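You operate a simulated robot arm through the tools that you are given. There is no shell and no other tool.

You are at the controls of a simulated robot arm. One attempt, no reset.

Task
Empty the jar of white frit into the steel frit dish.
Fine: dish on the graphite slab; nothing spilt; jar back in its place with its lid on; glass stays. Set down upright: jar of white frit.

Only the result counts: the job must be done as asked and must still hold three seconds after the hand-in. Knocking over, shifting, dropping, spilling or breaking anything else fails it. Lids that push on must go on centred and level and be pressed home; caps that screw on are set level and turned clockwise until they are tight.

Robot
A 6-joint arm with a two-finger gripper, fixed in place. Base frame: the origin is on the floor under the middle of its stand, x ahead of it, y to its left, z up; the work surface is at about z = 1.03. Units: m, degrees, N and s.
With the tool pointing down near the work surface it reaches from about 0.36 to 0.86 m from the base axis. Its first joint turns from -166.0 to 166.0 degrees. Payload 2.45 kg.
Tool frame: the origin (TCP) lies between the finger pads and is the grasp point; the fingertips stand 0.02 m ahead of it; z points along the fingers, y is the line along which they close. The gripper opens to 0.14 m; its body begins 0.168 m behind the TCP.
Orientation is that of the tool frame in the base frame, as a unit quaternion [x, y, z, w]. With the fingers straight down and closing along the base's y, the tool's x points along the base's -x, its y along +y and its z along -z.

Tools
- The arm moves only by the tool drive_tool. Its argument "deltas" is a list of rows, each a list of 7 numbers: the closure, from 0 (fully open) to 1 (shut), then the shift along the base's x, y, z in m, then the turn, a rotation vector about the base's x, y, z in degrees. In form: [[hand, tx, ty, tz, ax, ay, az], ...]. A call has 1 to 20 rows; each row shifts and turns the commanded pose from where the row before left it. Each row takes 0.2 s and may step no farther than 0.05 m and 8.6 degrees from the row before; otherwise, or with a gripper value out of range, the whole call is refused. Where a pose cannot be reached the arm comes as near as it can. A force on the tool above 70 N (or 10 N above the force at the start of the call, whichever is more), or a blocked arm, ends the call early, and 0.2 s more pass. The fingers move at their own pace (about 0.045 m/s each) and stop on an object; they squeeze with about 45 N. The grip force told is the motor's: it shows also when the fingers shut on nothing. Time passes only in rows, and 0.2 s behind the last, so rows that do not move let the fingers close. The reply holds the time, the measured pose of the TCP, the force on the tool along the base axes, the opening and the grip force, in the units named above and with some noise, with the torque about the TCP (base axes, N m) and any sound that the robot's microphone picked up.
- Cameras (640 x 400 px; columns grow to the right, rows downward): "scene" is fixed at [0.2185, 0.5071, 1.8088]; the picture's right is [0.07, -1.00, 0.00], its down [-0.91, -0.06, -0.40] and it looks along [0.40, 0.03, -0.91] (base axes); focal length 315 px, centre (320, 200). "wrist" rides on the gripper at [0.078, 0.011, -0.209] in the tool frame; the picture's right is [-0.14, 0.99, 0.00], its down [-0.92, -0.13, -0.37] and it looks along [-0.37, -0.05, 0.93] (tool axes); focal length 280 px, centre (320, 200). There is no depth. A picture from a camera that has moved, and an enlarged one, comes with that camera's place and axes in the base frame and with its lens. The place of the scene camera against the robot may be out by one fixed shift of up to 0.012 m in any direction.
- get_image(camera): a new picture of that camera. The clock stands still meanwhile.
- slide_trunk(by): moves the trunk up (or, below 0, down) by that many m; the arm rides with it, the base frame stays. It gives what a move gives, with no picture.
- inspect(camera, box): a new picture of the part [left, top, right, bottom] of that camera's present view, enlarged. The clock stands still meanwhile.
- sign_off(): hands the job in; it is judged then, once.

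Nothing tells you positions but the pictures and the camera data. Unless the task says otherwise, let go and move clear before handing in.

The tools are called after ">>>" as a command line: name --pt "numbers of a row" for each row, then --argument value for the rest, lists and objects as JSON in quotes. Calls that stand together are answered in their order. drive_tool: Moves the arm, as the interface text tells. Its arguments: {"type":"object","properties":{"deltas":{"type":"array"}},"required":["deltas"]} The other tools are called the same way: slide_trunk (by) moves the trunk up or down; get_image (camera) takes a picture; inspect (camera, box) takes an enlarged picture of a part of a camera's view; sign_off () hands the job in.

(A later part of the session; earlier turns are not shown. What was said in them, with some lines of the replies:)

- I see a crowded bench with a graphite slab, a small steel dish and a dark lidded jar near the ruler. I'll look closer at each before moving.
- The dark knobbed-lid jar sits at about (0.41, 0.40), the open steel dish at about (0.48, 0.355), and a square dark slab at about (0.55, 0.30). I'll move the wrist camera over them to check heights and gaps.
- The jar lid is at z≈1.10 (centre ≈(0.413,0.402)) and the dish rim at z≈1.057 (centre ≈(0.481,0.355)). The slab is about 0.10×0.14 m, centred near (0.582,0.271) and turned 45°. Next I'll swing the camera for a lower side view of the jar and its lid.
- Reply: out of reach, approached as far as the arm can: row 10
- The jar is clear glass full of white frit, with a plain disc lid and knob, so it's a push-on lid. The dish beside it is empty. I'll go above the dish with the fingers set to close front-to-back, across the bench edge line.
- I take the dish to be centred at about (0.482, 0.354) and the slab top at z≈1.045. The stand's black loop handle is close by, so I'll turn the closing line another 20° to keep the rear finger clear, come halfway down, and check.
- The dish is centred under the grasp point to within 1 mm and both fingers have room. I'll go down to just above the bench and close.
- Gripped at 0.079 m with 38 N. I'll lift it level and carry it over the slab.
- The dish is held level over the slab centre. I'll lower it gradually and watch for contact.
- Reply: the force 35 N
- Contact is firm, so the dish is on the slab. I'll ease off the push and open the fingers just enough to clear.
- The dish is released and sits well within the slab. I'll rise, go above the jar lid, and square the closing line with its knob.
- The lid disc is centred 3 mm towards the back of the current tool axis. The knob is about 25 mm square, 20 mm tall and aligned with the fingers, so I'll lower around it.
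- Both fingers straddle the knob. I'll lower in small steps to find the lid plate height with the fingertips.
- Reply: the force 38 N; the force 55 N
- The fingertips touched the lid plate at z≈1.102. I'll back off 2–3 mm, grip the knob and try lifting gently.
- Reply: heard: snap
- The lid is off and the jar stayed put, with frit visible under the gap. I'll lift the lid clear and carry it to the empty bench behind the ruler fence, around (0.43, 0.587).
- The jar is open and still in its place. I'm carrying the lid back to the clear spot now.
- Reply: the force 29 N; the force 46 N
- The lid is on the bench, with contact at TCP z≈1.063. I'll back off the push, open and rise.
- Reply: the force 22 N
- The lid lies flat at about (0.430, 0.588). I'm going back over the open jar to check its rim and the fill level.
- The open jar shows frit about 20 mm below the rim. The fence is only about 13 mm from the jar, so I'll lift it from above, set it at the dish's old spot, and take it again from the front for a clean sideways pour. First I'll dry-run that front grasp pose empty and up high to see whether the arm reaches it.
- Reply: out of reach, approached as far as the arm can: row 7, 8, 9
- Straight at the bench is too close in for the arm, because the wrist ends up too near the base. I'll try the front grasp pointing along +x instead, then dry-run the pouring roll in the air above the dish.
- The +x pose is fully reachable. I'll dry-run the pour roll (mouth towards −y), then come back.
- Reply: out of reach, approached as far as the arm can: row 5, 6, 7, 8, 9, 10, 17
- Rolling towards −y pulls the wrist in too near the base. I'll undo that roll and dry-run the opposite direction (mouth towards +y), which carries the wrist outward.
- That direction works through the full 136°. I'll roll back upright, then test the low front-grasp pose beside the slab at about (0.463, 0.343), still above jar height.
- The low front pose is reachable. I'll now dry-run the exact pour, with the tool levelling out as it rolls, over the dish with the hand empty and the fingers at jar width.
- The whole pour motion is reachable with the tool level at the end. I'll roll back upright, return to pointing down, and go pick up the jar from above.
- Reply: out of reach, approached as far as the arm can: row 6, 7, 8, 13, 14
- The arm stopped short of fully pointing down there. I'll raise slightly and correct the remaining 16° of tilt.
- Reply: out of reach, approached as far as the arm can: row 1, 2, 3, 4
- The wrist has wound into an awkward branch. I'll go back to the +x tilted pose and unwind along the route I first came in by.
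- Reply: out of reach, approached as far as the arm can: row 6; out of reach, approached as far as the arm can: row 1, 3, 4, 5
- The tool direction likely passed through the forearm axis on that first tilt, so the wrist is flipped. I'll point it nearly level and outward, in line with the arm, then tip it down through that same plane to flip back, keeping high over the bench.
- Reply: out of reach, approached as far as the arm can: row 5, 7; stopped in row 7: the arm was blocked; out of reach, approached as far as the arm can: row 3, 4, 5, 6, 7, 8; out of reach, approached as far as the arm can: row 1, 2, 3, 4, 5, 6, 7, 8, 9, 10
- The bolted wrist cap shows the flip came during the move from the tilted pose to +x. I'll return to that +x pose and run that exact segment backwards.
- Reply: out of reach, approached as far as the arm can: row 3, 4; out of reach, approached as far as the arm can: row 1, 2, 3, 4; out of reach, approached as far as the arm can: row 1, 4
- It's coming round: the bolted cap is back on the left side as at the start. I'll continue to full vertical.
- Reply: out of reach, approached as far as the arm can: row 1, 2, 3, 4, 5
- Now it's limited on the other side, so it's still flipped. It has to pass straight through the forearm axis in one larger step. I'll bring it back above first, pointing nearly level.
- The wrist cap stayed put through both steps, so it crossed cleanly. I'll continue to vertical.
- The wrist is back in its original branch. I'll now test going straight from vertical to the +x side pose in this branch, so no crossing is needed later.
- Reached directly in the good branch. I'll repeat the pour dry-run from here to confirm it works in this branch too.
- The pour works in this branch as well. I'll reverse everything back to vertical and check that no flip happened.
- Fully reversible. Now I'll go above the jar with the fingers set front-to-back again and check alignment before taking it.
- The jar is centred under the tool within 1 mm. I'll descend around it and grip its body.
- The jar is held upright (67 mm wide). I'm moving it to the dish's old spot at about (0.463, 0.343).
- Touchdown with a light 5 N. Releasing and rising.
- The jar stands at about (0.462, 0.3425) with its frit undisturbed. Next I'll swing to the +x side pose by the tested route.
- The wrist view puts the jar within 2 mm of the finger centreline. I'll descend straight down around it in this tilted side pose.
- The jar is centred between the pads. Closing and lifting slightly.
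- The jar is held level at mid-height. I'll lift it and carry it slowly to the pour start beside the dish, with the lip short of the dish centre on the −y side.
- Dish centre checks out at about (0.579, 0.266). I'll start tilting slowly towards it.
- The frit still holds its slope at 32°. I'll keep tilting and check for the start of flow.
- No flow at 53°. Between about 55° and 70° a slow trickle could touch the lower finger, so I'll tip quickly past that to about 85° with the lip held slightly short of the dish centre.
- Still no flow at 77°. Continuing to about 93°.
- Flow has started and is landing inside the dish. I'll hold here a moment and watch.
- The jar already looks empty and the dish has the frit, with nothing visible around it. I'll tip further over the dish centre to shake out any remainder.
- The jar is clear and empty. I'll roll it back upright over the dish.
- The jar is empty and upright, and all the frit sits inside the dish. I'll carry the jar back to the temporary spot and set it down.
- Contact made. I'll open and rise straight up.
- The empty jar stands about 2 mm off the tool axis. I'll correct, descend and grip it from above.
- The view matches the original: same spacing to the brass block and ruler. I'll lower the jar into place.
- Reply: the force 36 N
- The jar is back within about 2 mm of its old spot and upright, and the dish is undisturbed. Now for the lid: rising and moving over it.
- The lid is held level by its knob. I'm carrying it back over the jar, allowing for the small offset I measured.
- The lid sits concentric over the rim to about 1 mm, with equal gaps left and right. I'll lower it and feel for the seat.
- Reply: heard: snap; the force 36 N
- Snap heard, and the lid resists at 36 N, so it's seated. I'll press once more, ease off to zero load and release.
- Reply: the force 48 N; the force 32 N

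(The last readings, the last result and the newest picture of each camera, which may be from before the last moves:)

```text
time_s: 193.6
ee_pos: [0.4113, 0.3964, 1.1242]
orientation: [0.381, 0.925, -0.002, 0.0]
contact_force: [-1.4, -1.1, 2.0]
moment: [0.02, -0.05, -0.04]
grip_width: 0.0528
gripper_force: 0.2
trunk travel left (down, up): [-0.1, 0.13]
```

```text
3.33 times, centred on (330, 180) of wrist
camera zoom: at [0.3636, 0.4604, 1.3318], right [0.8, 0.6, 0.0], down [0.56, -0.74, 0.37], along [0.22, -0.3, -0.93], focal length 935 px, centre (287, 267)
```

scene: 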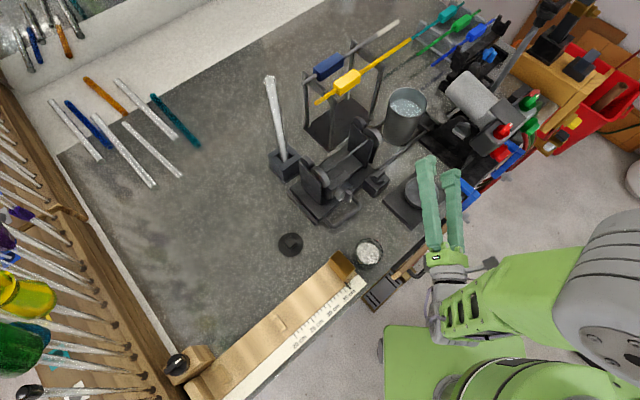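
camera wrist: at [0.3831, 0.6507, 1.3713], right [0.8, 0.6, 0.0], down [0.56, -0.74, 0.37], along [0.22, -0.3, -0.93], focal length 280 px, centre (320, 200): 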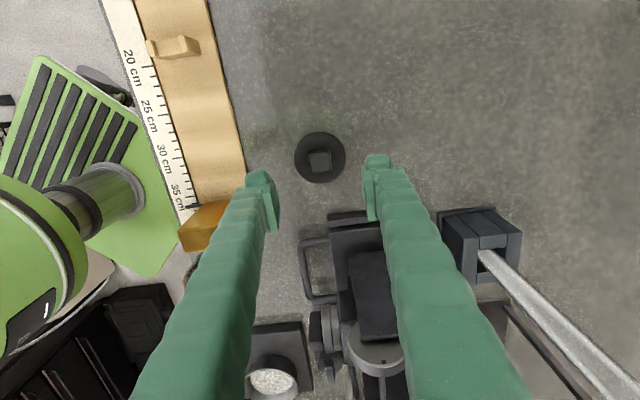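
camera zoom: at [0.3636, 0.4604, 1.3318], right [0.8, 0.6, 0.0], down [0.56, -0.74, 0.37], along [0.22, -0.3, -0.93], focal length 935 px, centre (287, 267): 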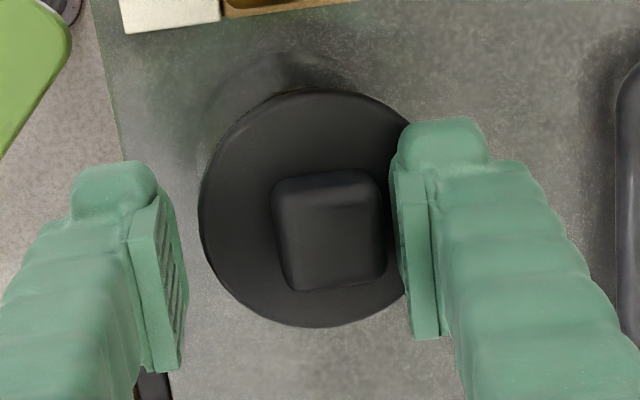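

After release the knob appears shifted towards the rear finger. I'll look closely before moving.

>>> inspect --camera "scene" --box '[330, 210, 410, 290]'

>>> get_image --camera "wrist"

```text
5.00 times, centred on (370, 250) of scene
camera zoom: at [0.2185, 0.5071, 1.8088], right [0.07, -1.0, 0.0], down [-0.91, -0.06, -0.4], along [0.4, 0.03, -0.91], focal length 1574 px, centre (70, -50)
```

zoom: 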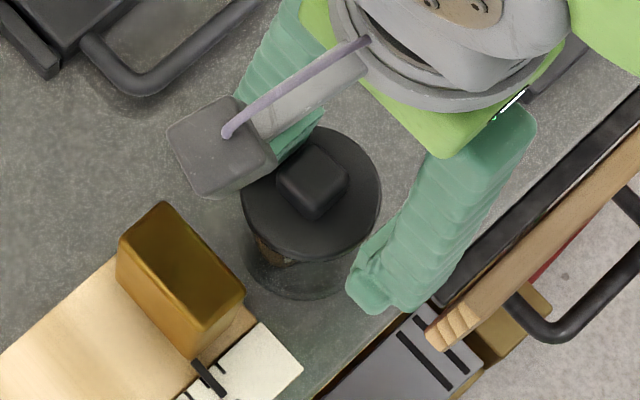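

```text
taken
camera wrist: at [0.3636, 0.4604, 1.3318], right [0.8, 0.6, 0.0], down [0.56, -0.74, 0.37], along [0.22, -0.3, -0.93], focal length 280 px, centre (320, 200)
```

wrist: 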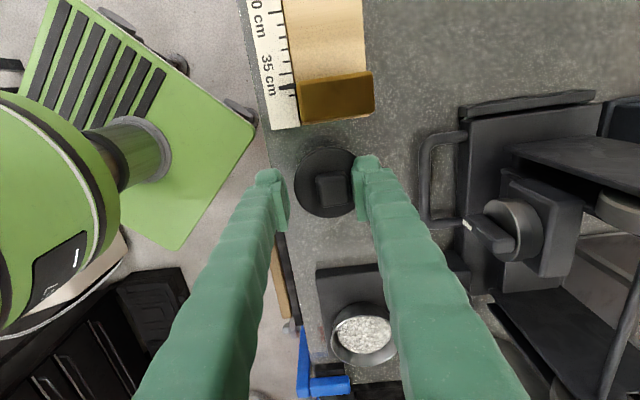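

The jar and lid look level and in the original place; the tool is simply off-centre after opening. I'll centre the fingers on the knob, rise clear, and inspect the lid from above.

>>> drive_tool --pt "0.62 0.0028 0.0028 0 0 0 0" --pt "0.62 0 0 0 0 0 0"

>>> drive_tool --pt "0.62 0 0 0.01 0 0 0" --pt "0.62 0 0 0.03 0 0 0" --pt "0.5 0 0 0.04 0 0 0" --pt "0.5 0 0 0 0 0 0"

>>> get_image --camera "wrist"

>>> inspect --camera "wrist" --box '[240, 80, 400, 200]'

>>> inspect --camera "scene" --box '[330, 210, 410, 290]'

```text
time_s: 194.2
ee_pos: [0.4155, 0.4, 1.123]
orientation: [0.382, 0.924, -0.002, 0.001]
contact_force: [-0.4, 0.0, -0.3]
moment: [-0.02, -0.01, 0.01]
grip_width: 0.0533
gripper_force: 0.0
trunk travel left (down, up): [-0.1, 0.13]
```

```text
time_s: 195.2
ee_pos: [0.4122, 0.4008, 1.2048]
orientation: [0.382, 0.924, -0.001, 0.001]
contact_force: [-0.1, -0.2, -0.7]
moment: [0.01, -0.03, 0.01]
grip_width: 0.0701
gripper_force: 0.0
trunk travel left (down, up): [-0.1, 0.13]
```

```text
taken
camera wrist: at [0.3649, 0.4647, 1.4136], right [0.8, 0.6, 0.0], down [0.56, -0.74, 0.37], along [0.22, -0.3, -0.93], focal length 280 px, centre (320, 200)
```

wrist: 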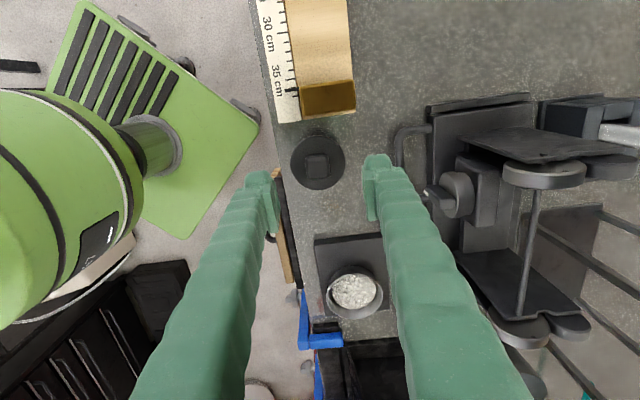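

```text
3.33 times, centred on (320, 140) of wrist
camera zoom: at [0.3649, 0.4647, 1.4136], right [0.8, 0.6, 0.0], down [0.56, -0.74, 0.37], along [0.22, -0.3, -0.93], focal length 935 px, centre (320, 400)
```

zoom: 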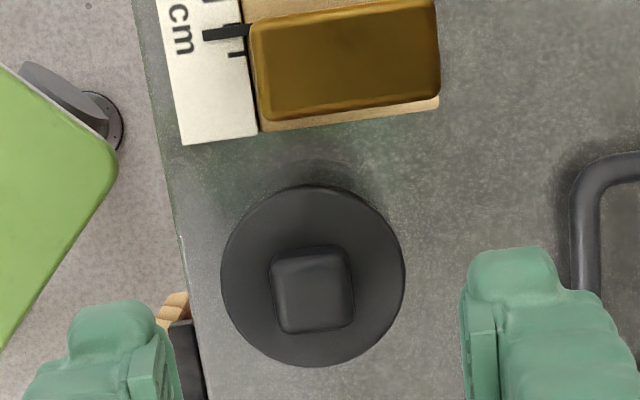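

```text
5.00 times, centred on (370, 250) of scene
camera zoom: at [0.2185, 0.5071, 1.8088], right [0.07, -1.0, 0.0], down [-0.91, -0.06, -0.4], along [0.4, 0.03, -0.91], focal length 1574 px, centre (70, -50)
```

zoom: 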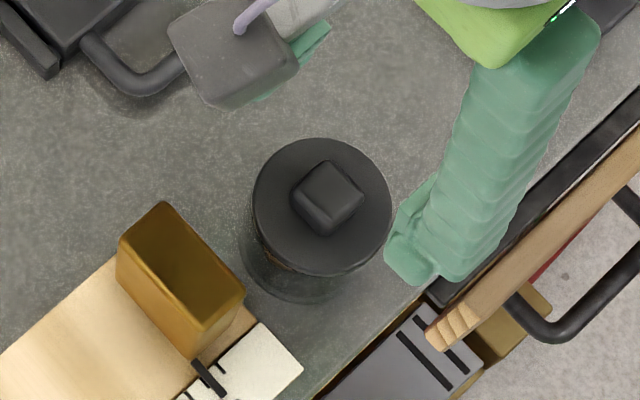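

The jar stands upright with its lid centred, about 3 mm from the original mark. I'll take a side view to confirm the lid is level and fully home.

>>> drive_tool --pt "0.4 -0.006 -0.006 0.006 0 0 7.5" --pt "0.3 -0.006 -0.006 0.006 0 0 7.5" --pt "0.3 -0.006 -0.006 0 0 0 7.5" --pt "0.3 -0.006 -0.006 0 0 0 7.5" --pt "0.3 -0.006 -0.006 0 0 0 7.5" --pt "0.3 -0.006 -0.006 0 0 0 7.5" --pt "0.3 -0.006 -0.006 0 0 0 7.5" --pt "0.3 -0.006 -0.006 0 0 0 7.5" --pt "0.3 -0.006 -0.006 0 0 0 7.5" --pt "0.3 -0.006 -0.006 0 0 0 7.5" --pt "0.3 -0.006 -0.006 0 0 0 7.5" --pt "0.3 -0.006 -0.006 0 0 0 7.5" --pt "0.3 0 0 0 4.9 -4.9 0" --pt "0.3 0 0 0 4.9 -4.9 0" --pt "0.3 0 0 0 4.9 -4.9 0" --pt "0.3 0 0 0 0 0 0"

>>> get_image --camera "wrist"

>>> inspect --camera "wrist" --box '[250, 100, 400, 220]'

```text
time_s: 198.6
ee_pos: [0.3417, 0.3281, 1.2167]
orientation: [-0.377, 0.908, 0.069, 0.168]
contact_force: [-0.6, 0.5, 0.0]
moment: [0.01, -0.03, 0.02]
grip_width: 0.0979
gripper_force: 0.1
trunk travel left (down, up): [-0.1, 0.13]
```

```text
taken
camera wrist: at [0.23, 0.2315, 1.3836], right [-0.61, 0.79, 0.05], down [0.6, 0.43, 0.67], along [0.51, 0.44, -0.74], focal length 280 px, centre (320, 200)
```

wrist: 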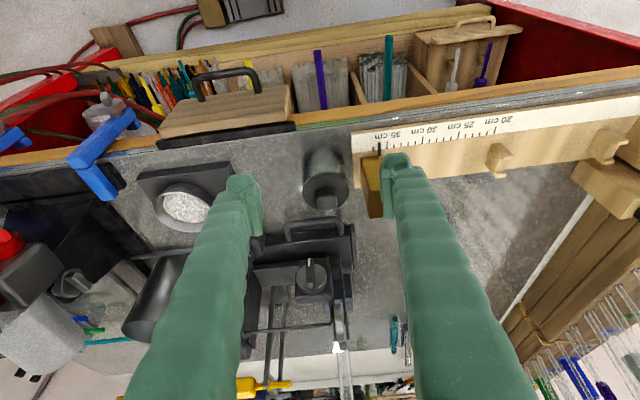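

```text
3.33 times, centred on (325, 160) of wrist
camera zoom: at [0.23, 0.2315, 1.3836], right [-0.61, 0.79, 0.05], down [0.6, 0.43, 0.67], along [0.51, 0.44, -0.74], focal length 935 px, centre (303, 333)
```

zoom: 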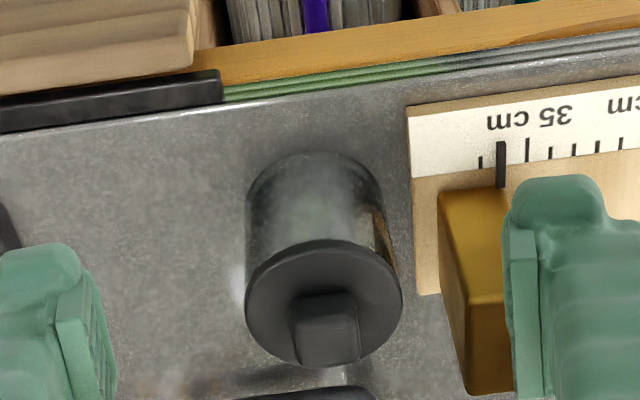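

>>> inspect --camera "wrist" --box '[295, 140, 355, 215]'

>>> inspect --camera "wrist" --box '[120, 140, 260, 250]'

>>> inspect --camera "scene" --box '[330, 150, 490, 310]'

```text
5.33 times, centred on (325, 178) of wrist
camera zoom: at [0.23, 0.2315, 1.3836], right [-0.61, 0.79, 0.05], down [0.6, 0.43, 0.67], along [0.51, 0.44, -0.74], focal length 1495 px, centre (293, 320)
```

zoom: 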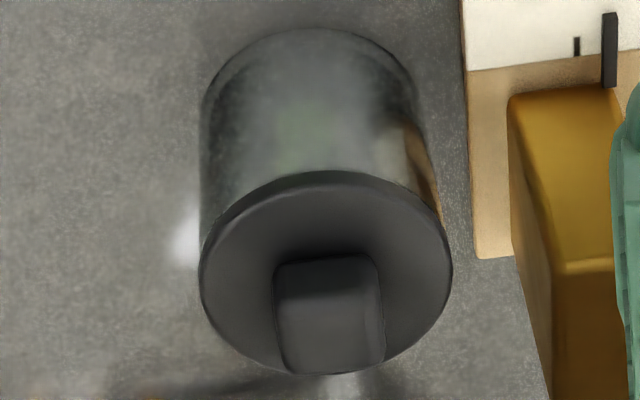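

```text
3.64 times, centred on (190, 195) of wrist
camera zoom: at [0.23, 0.2315, 1.3836], right [-0.61, 0.79, 0.05], down [0.6, 0.43, 0.67], along [0.51, 0.44, -0.74], focal length 1020 px, centre (793, 218)
```

zoom: 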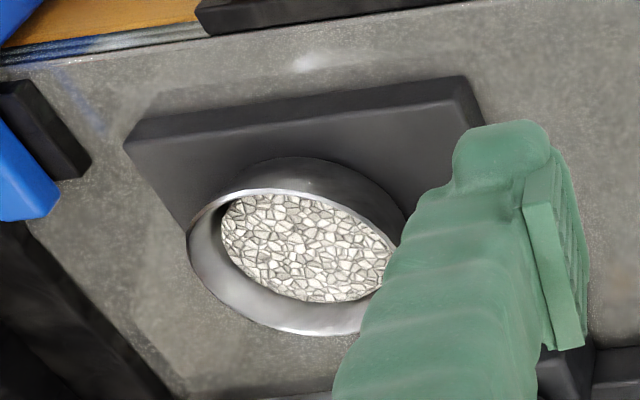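

```text
2.50 times, centred on (410, 230) of scene
camera zoom: at [0.2185, 0.5071, 1.8088], right [0.07, -1.0, 0.0], down [-0.91, -0.06, -0.4], along [0.4, 0.03, -0.91], focal length 787 px, centre (95, 125)
```

zoom: 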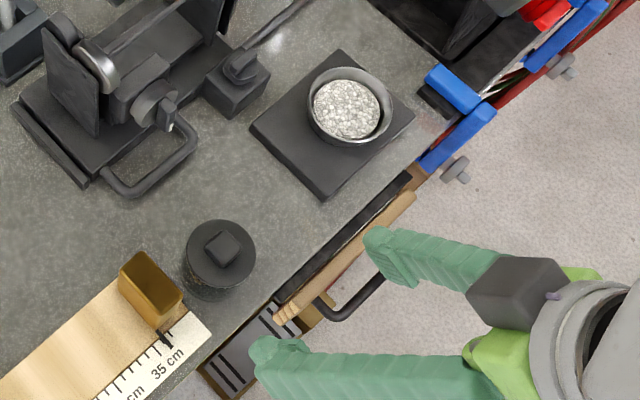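

The lid sits level on the jar, the frit is in the dish on the slab, and nothing is spilt. As a last check I'll go back over the lid and press it evenly with the open fingertips, comparing the height with the first contact (z≈1.102).

>>> drive_tool --pt "0.4 0 0 0 -4.9 4.9 0" --pt "0.5 0 0 0 -4.9 4.9 0" --pt "0.5 0 0 0 -4.9 4.9 0" --pt "0.5 0.0059 0.0059 0 0 0 -7.5" --pt "0.5 0.0059 0.0059 0 0 0 -7.5" --pt "0.5 0.0059 0.0059 0 0 0 -7.5" --pt "0.5 0.0059 0.0059 0 0 0 -7.5" --pt "0.5 0.0059 0.0059 0 0 0 -7.5" --pt "0.5 0.0059 0.0059 0 0 0 -7.5" --pt "0.5 0.0059 0.0059 0 0 0 -7.5" --pt "0.5 0.0059 0.0059 0 0 0 -7.5" --pt "0.5 0.0059 0.0059 0 0 0 -7.5" --pt "0.5 0.0059 0.0059 0 0 0 -7.5" --pt "0.5 0.0059 0.0059 0 0 0 -7.5" --pt "0.5 0.0059 0.0059 -0.012 0 0 -7.5" --pt "0.5 0 0 -0.015 0 0 0" --pt "0.5 0 0 0 0 0 0"

>>> inspect --camera "wrist" --box '[240, 80, 400, 200]'

```text
time_s: 202.2
ee_pos: [0.4133, 0.3992, 1.1902]
orientation: [0.382, 0.924, -0.001, 0.001]
contact_force: [-0.3, 0.3, -0.1]
moment: [-0.01, 0.0, -0.02]
grip_width: 0.0701
gripper_force: 0.1
trunk travel left (down, up): [-0.1, 0.13]
```

```text
3.33 times, centred on (320, 140) of wrist
camera zoom: at [0.3651, 0.463, 1.3985], right [0.8, 0.6, 0.0], down [0.56, -0.74, 0.37], along [0.22, -0.3, -0.93], focal length 935 px, centre (320, 400)
```

zoom: 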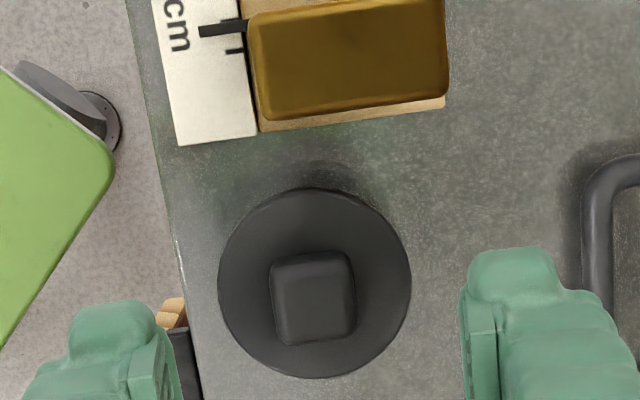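

The lid's apparent size matches the original view, so its height is right to within about 1 mm, and it's level and centred; no extra press is needed. I'll withdraw clear and take a final look.

>>> drive_tool --pt "0.5 0 0 0.04 0 0 0" --pt "0.4 0 0 0.045 0 0 0" --pt "0.3 0 0 0.045 0 0 0" --pt "0.2 0.02 -0.03 0.02 0 0 0" --pt "0.1 0.02 -0.03 0 0 0 7.5" --pt "0 0.02 -0.03 0 0 0 7.5" --pt "0 0 -0.03 0 0 0 7.5" --pt "0 0 -0.03 0 0 0 7.5" --pt "0 0 0 0 0 0 7.5" --pt "0 0 0 0 0 0 7.5" --pt "0 0 0 0 0 0 0" --pt "0 0 0 0 0 0 0"

>>> get_image --camera "scene"

>>> inspect --camera "scene" --box '[320, 150, 480, 310]'

>>> get_image --camera "wrist"

```text
time_s: 204.8
ee_pos: [0.4723, 0.249, 1.3391]
orientation: [-0.002, 1.0, -0.001, 0.0]
contact_force: [0.8, 0.1, 0.1]
moment: [-0.02, -0.06, 0.0]
grip_width: 0.1398
gripper_force: 0.1
trunk travel left (down, up): [-0.1, 0.13]
```

```text
taken
```

scene: 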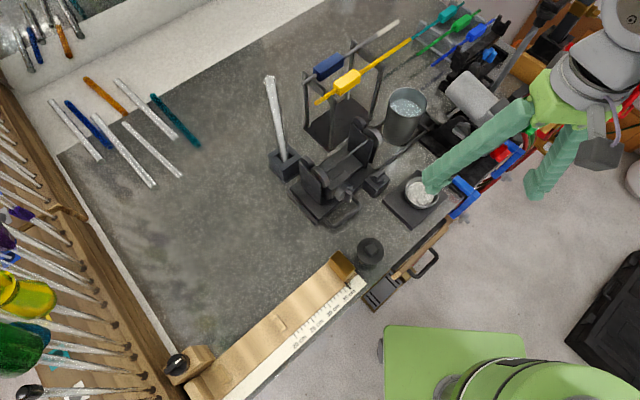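

```text
2.50 times, centred on (400, 230) of scene
camera zoom: at [0.2185, 0.5071, 1.8088], right [0.07, -1.0, 0.0], down [-0.91, -0.06, -0.4], along [0.4, 0.03, -0.91], focal length 787 px, centre (120, 125)
```

zoom: 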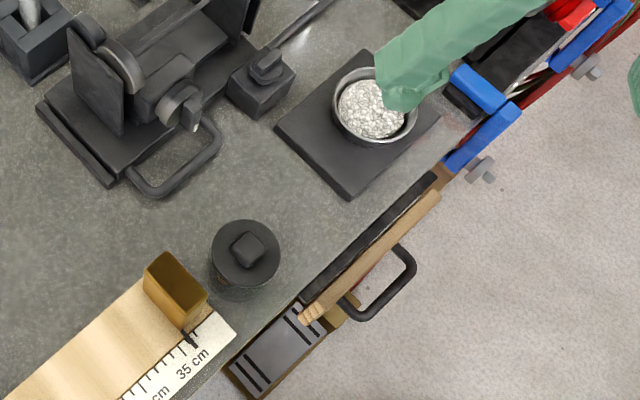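

```text
taken
camera wrist: at [0.3938, 0.2606, 1.5479], right [0.13, 0.99, 0.0], down [0.92, -0.12, 0.37], along [0.37, -0.05, -0.93], focal length 280 px, centre (320, 200)
```

wrist: 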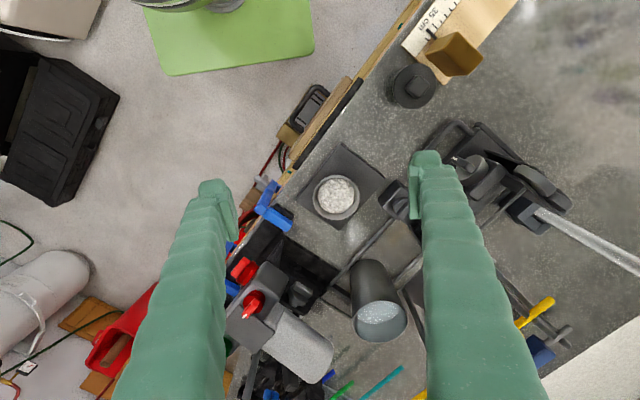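

The bench is as it was. The dish with the frit is on the slab, the lidded jar stands upright in its place about 2–3 mm from its original position, nothing is spilt, and the hand is open and clear. Handing in.

>>> sign_off

```text
The job is handed in.
```

I emptied the jar of white frit into the steel frit dish and signed the job off; the final pictures look right, but I haven't seen the judge's result.

- **Dish:** It stands on the graphite slab with all the frit inside, below the rim. I saw no spill on the slab or the bench.
- **Jar:** It is empty and stands upright in its place, about 2–3 mm nearer the front edge than where it started. While I was letting go of the lid, the jar leaned a few degrees for a moment. It settled upright, with the lid on, as soon as the fingers cleared.
- **Lid:** It pushed on with an audible snap and took nearly 50 N without moving further. From above it looks level and centred, and its height matches the original to about 1 mm.
- **Glass and everything else:** Compared with the first picture, nothing else looks moved, knocked over or broken.

The arm could not pour from the jar's own spot because the ruler fence was too close. I set the jar down for a moment where the dish had been, poured from there, and then put it back. The hand is open and clear of the bench items.
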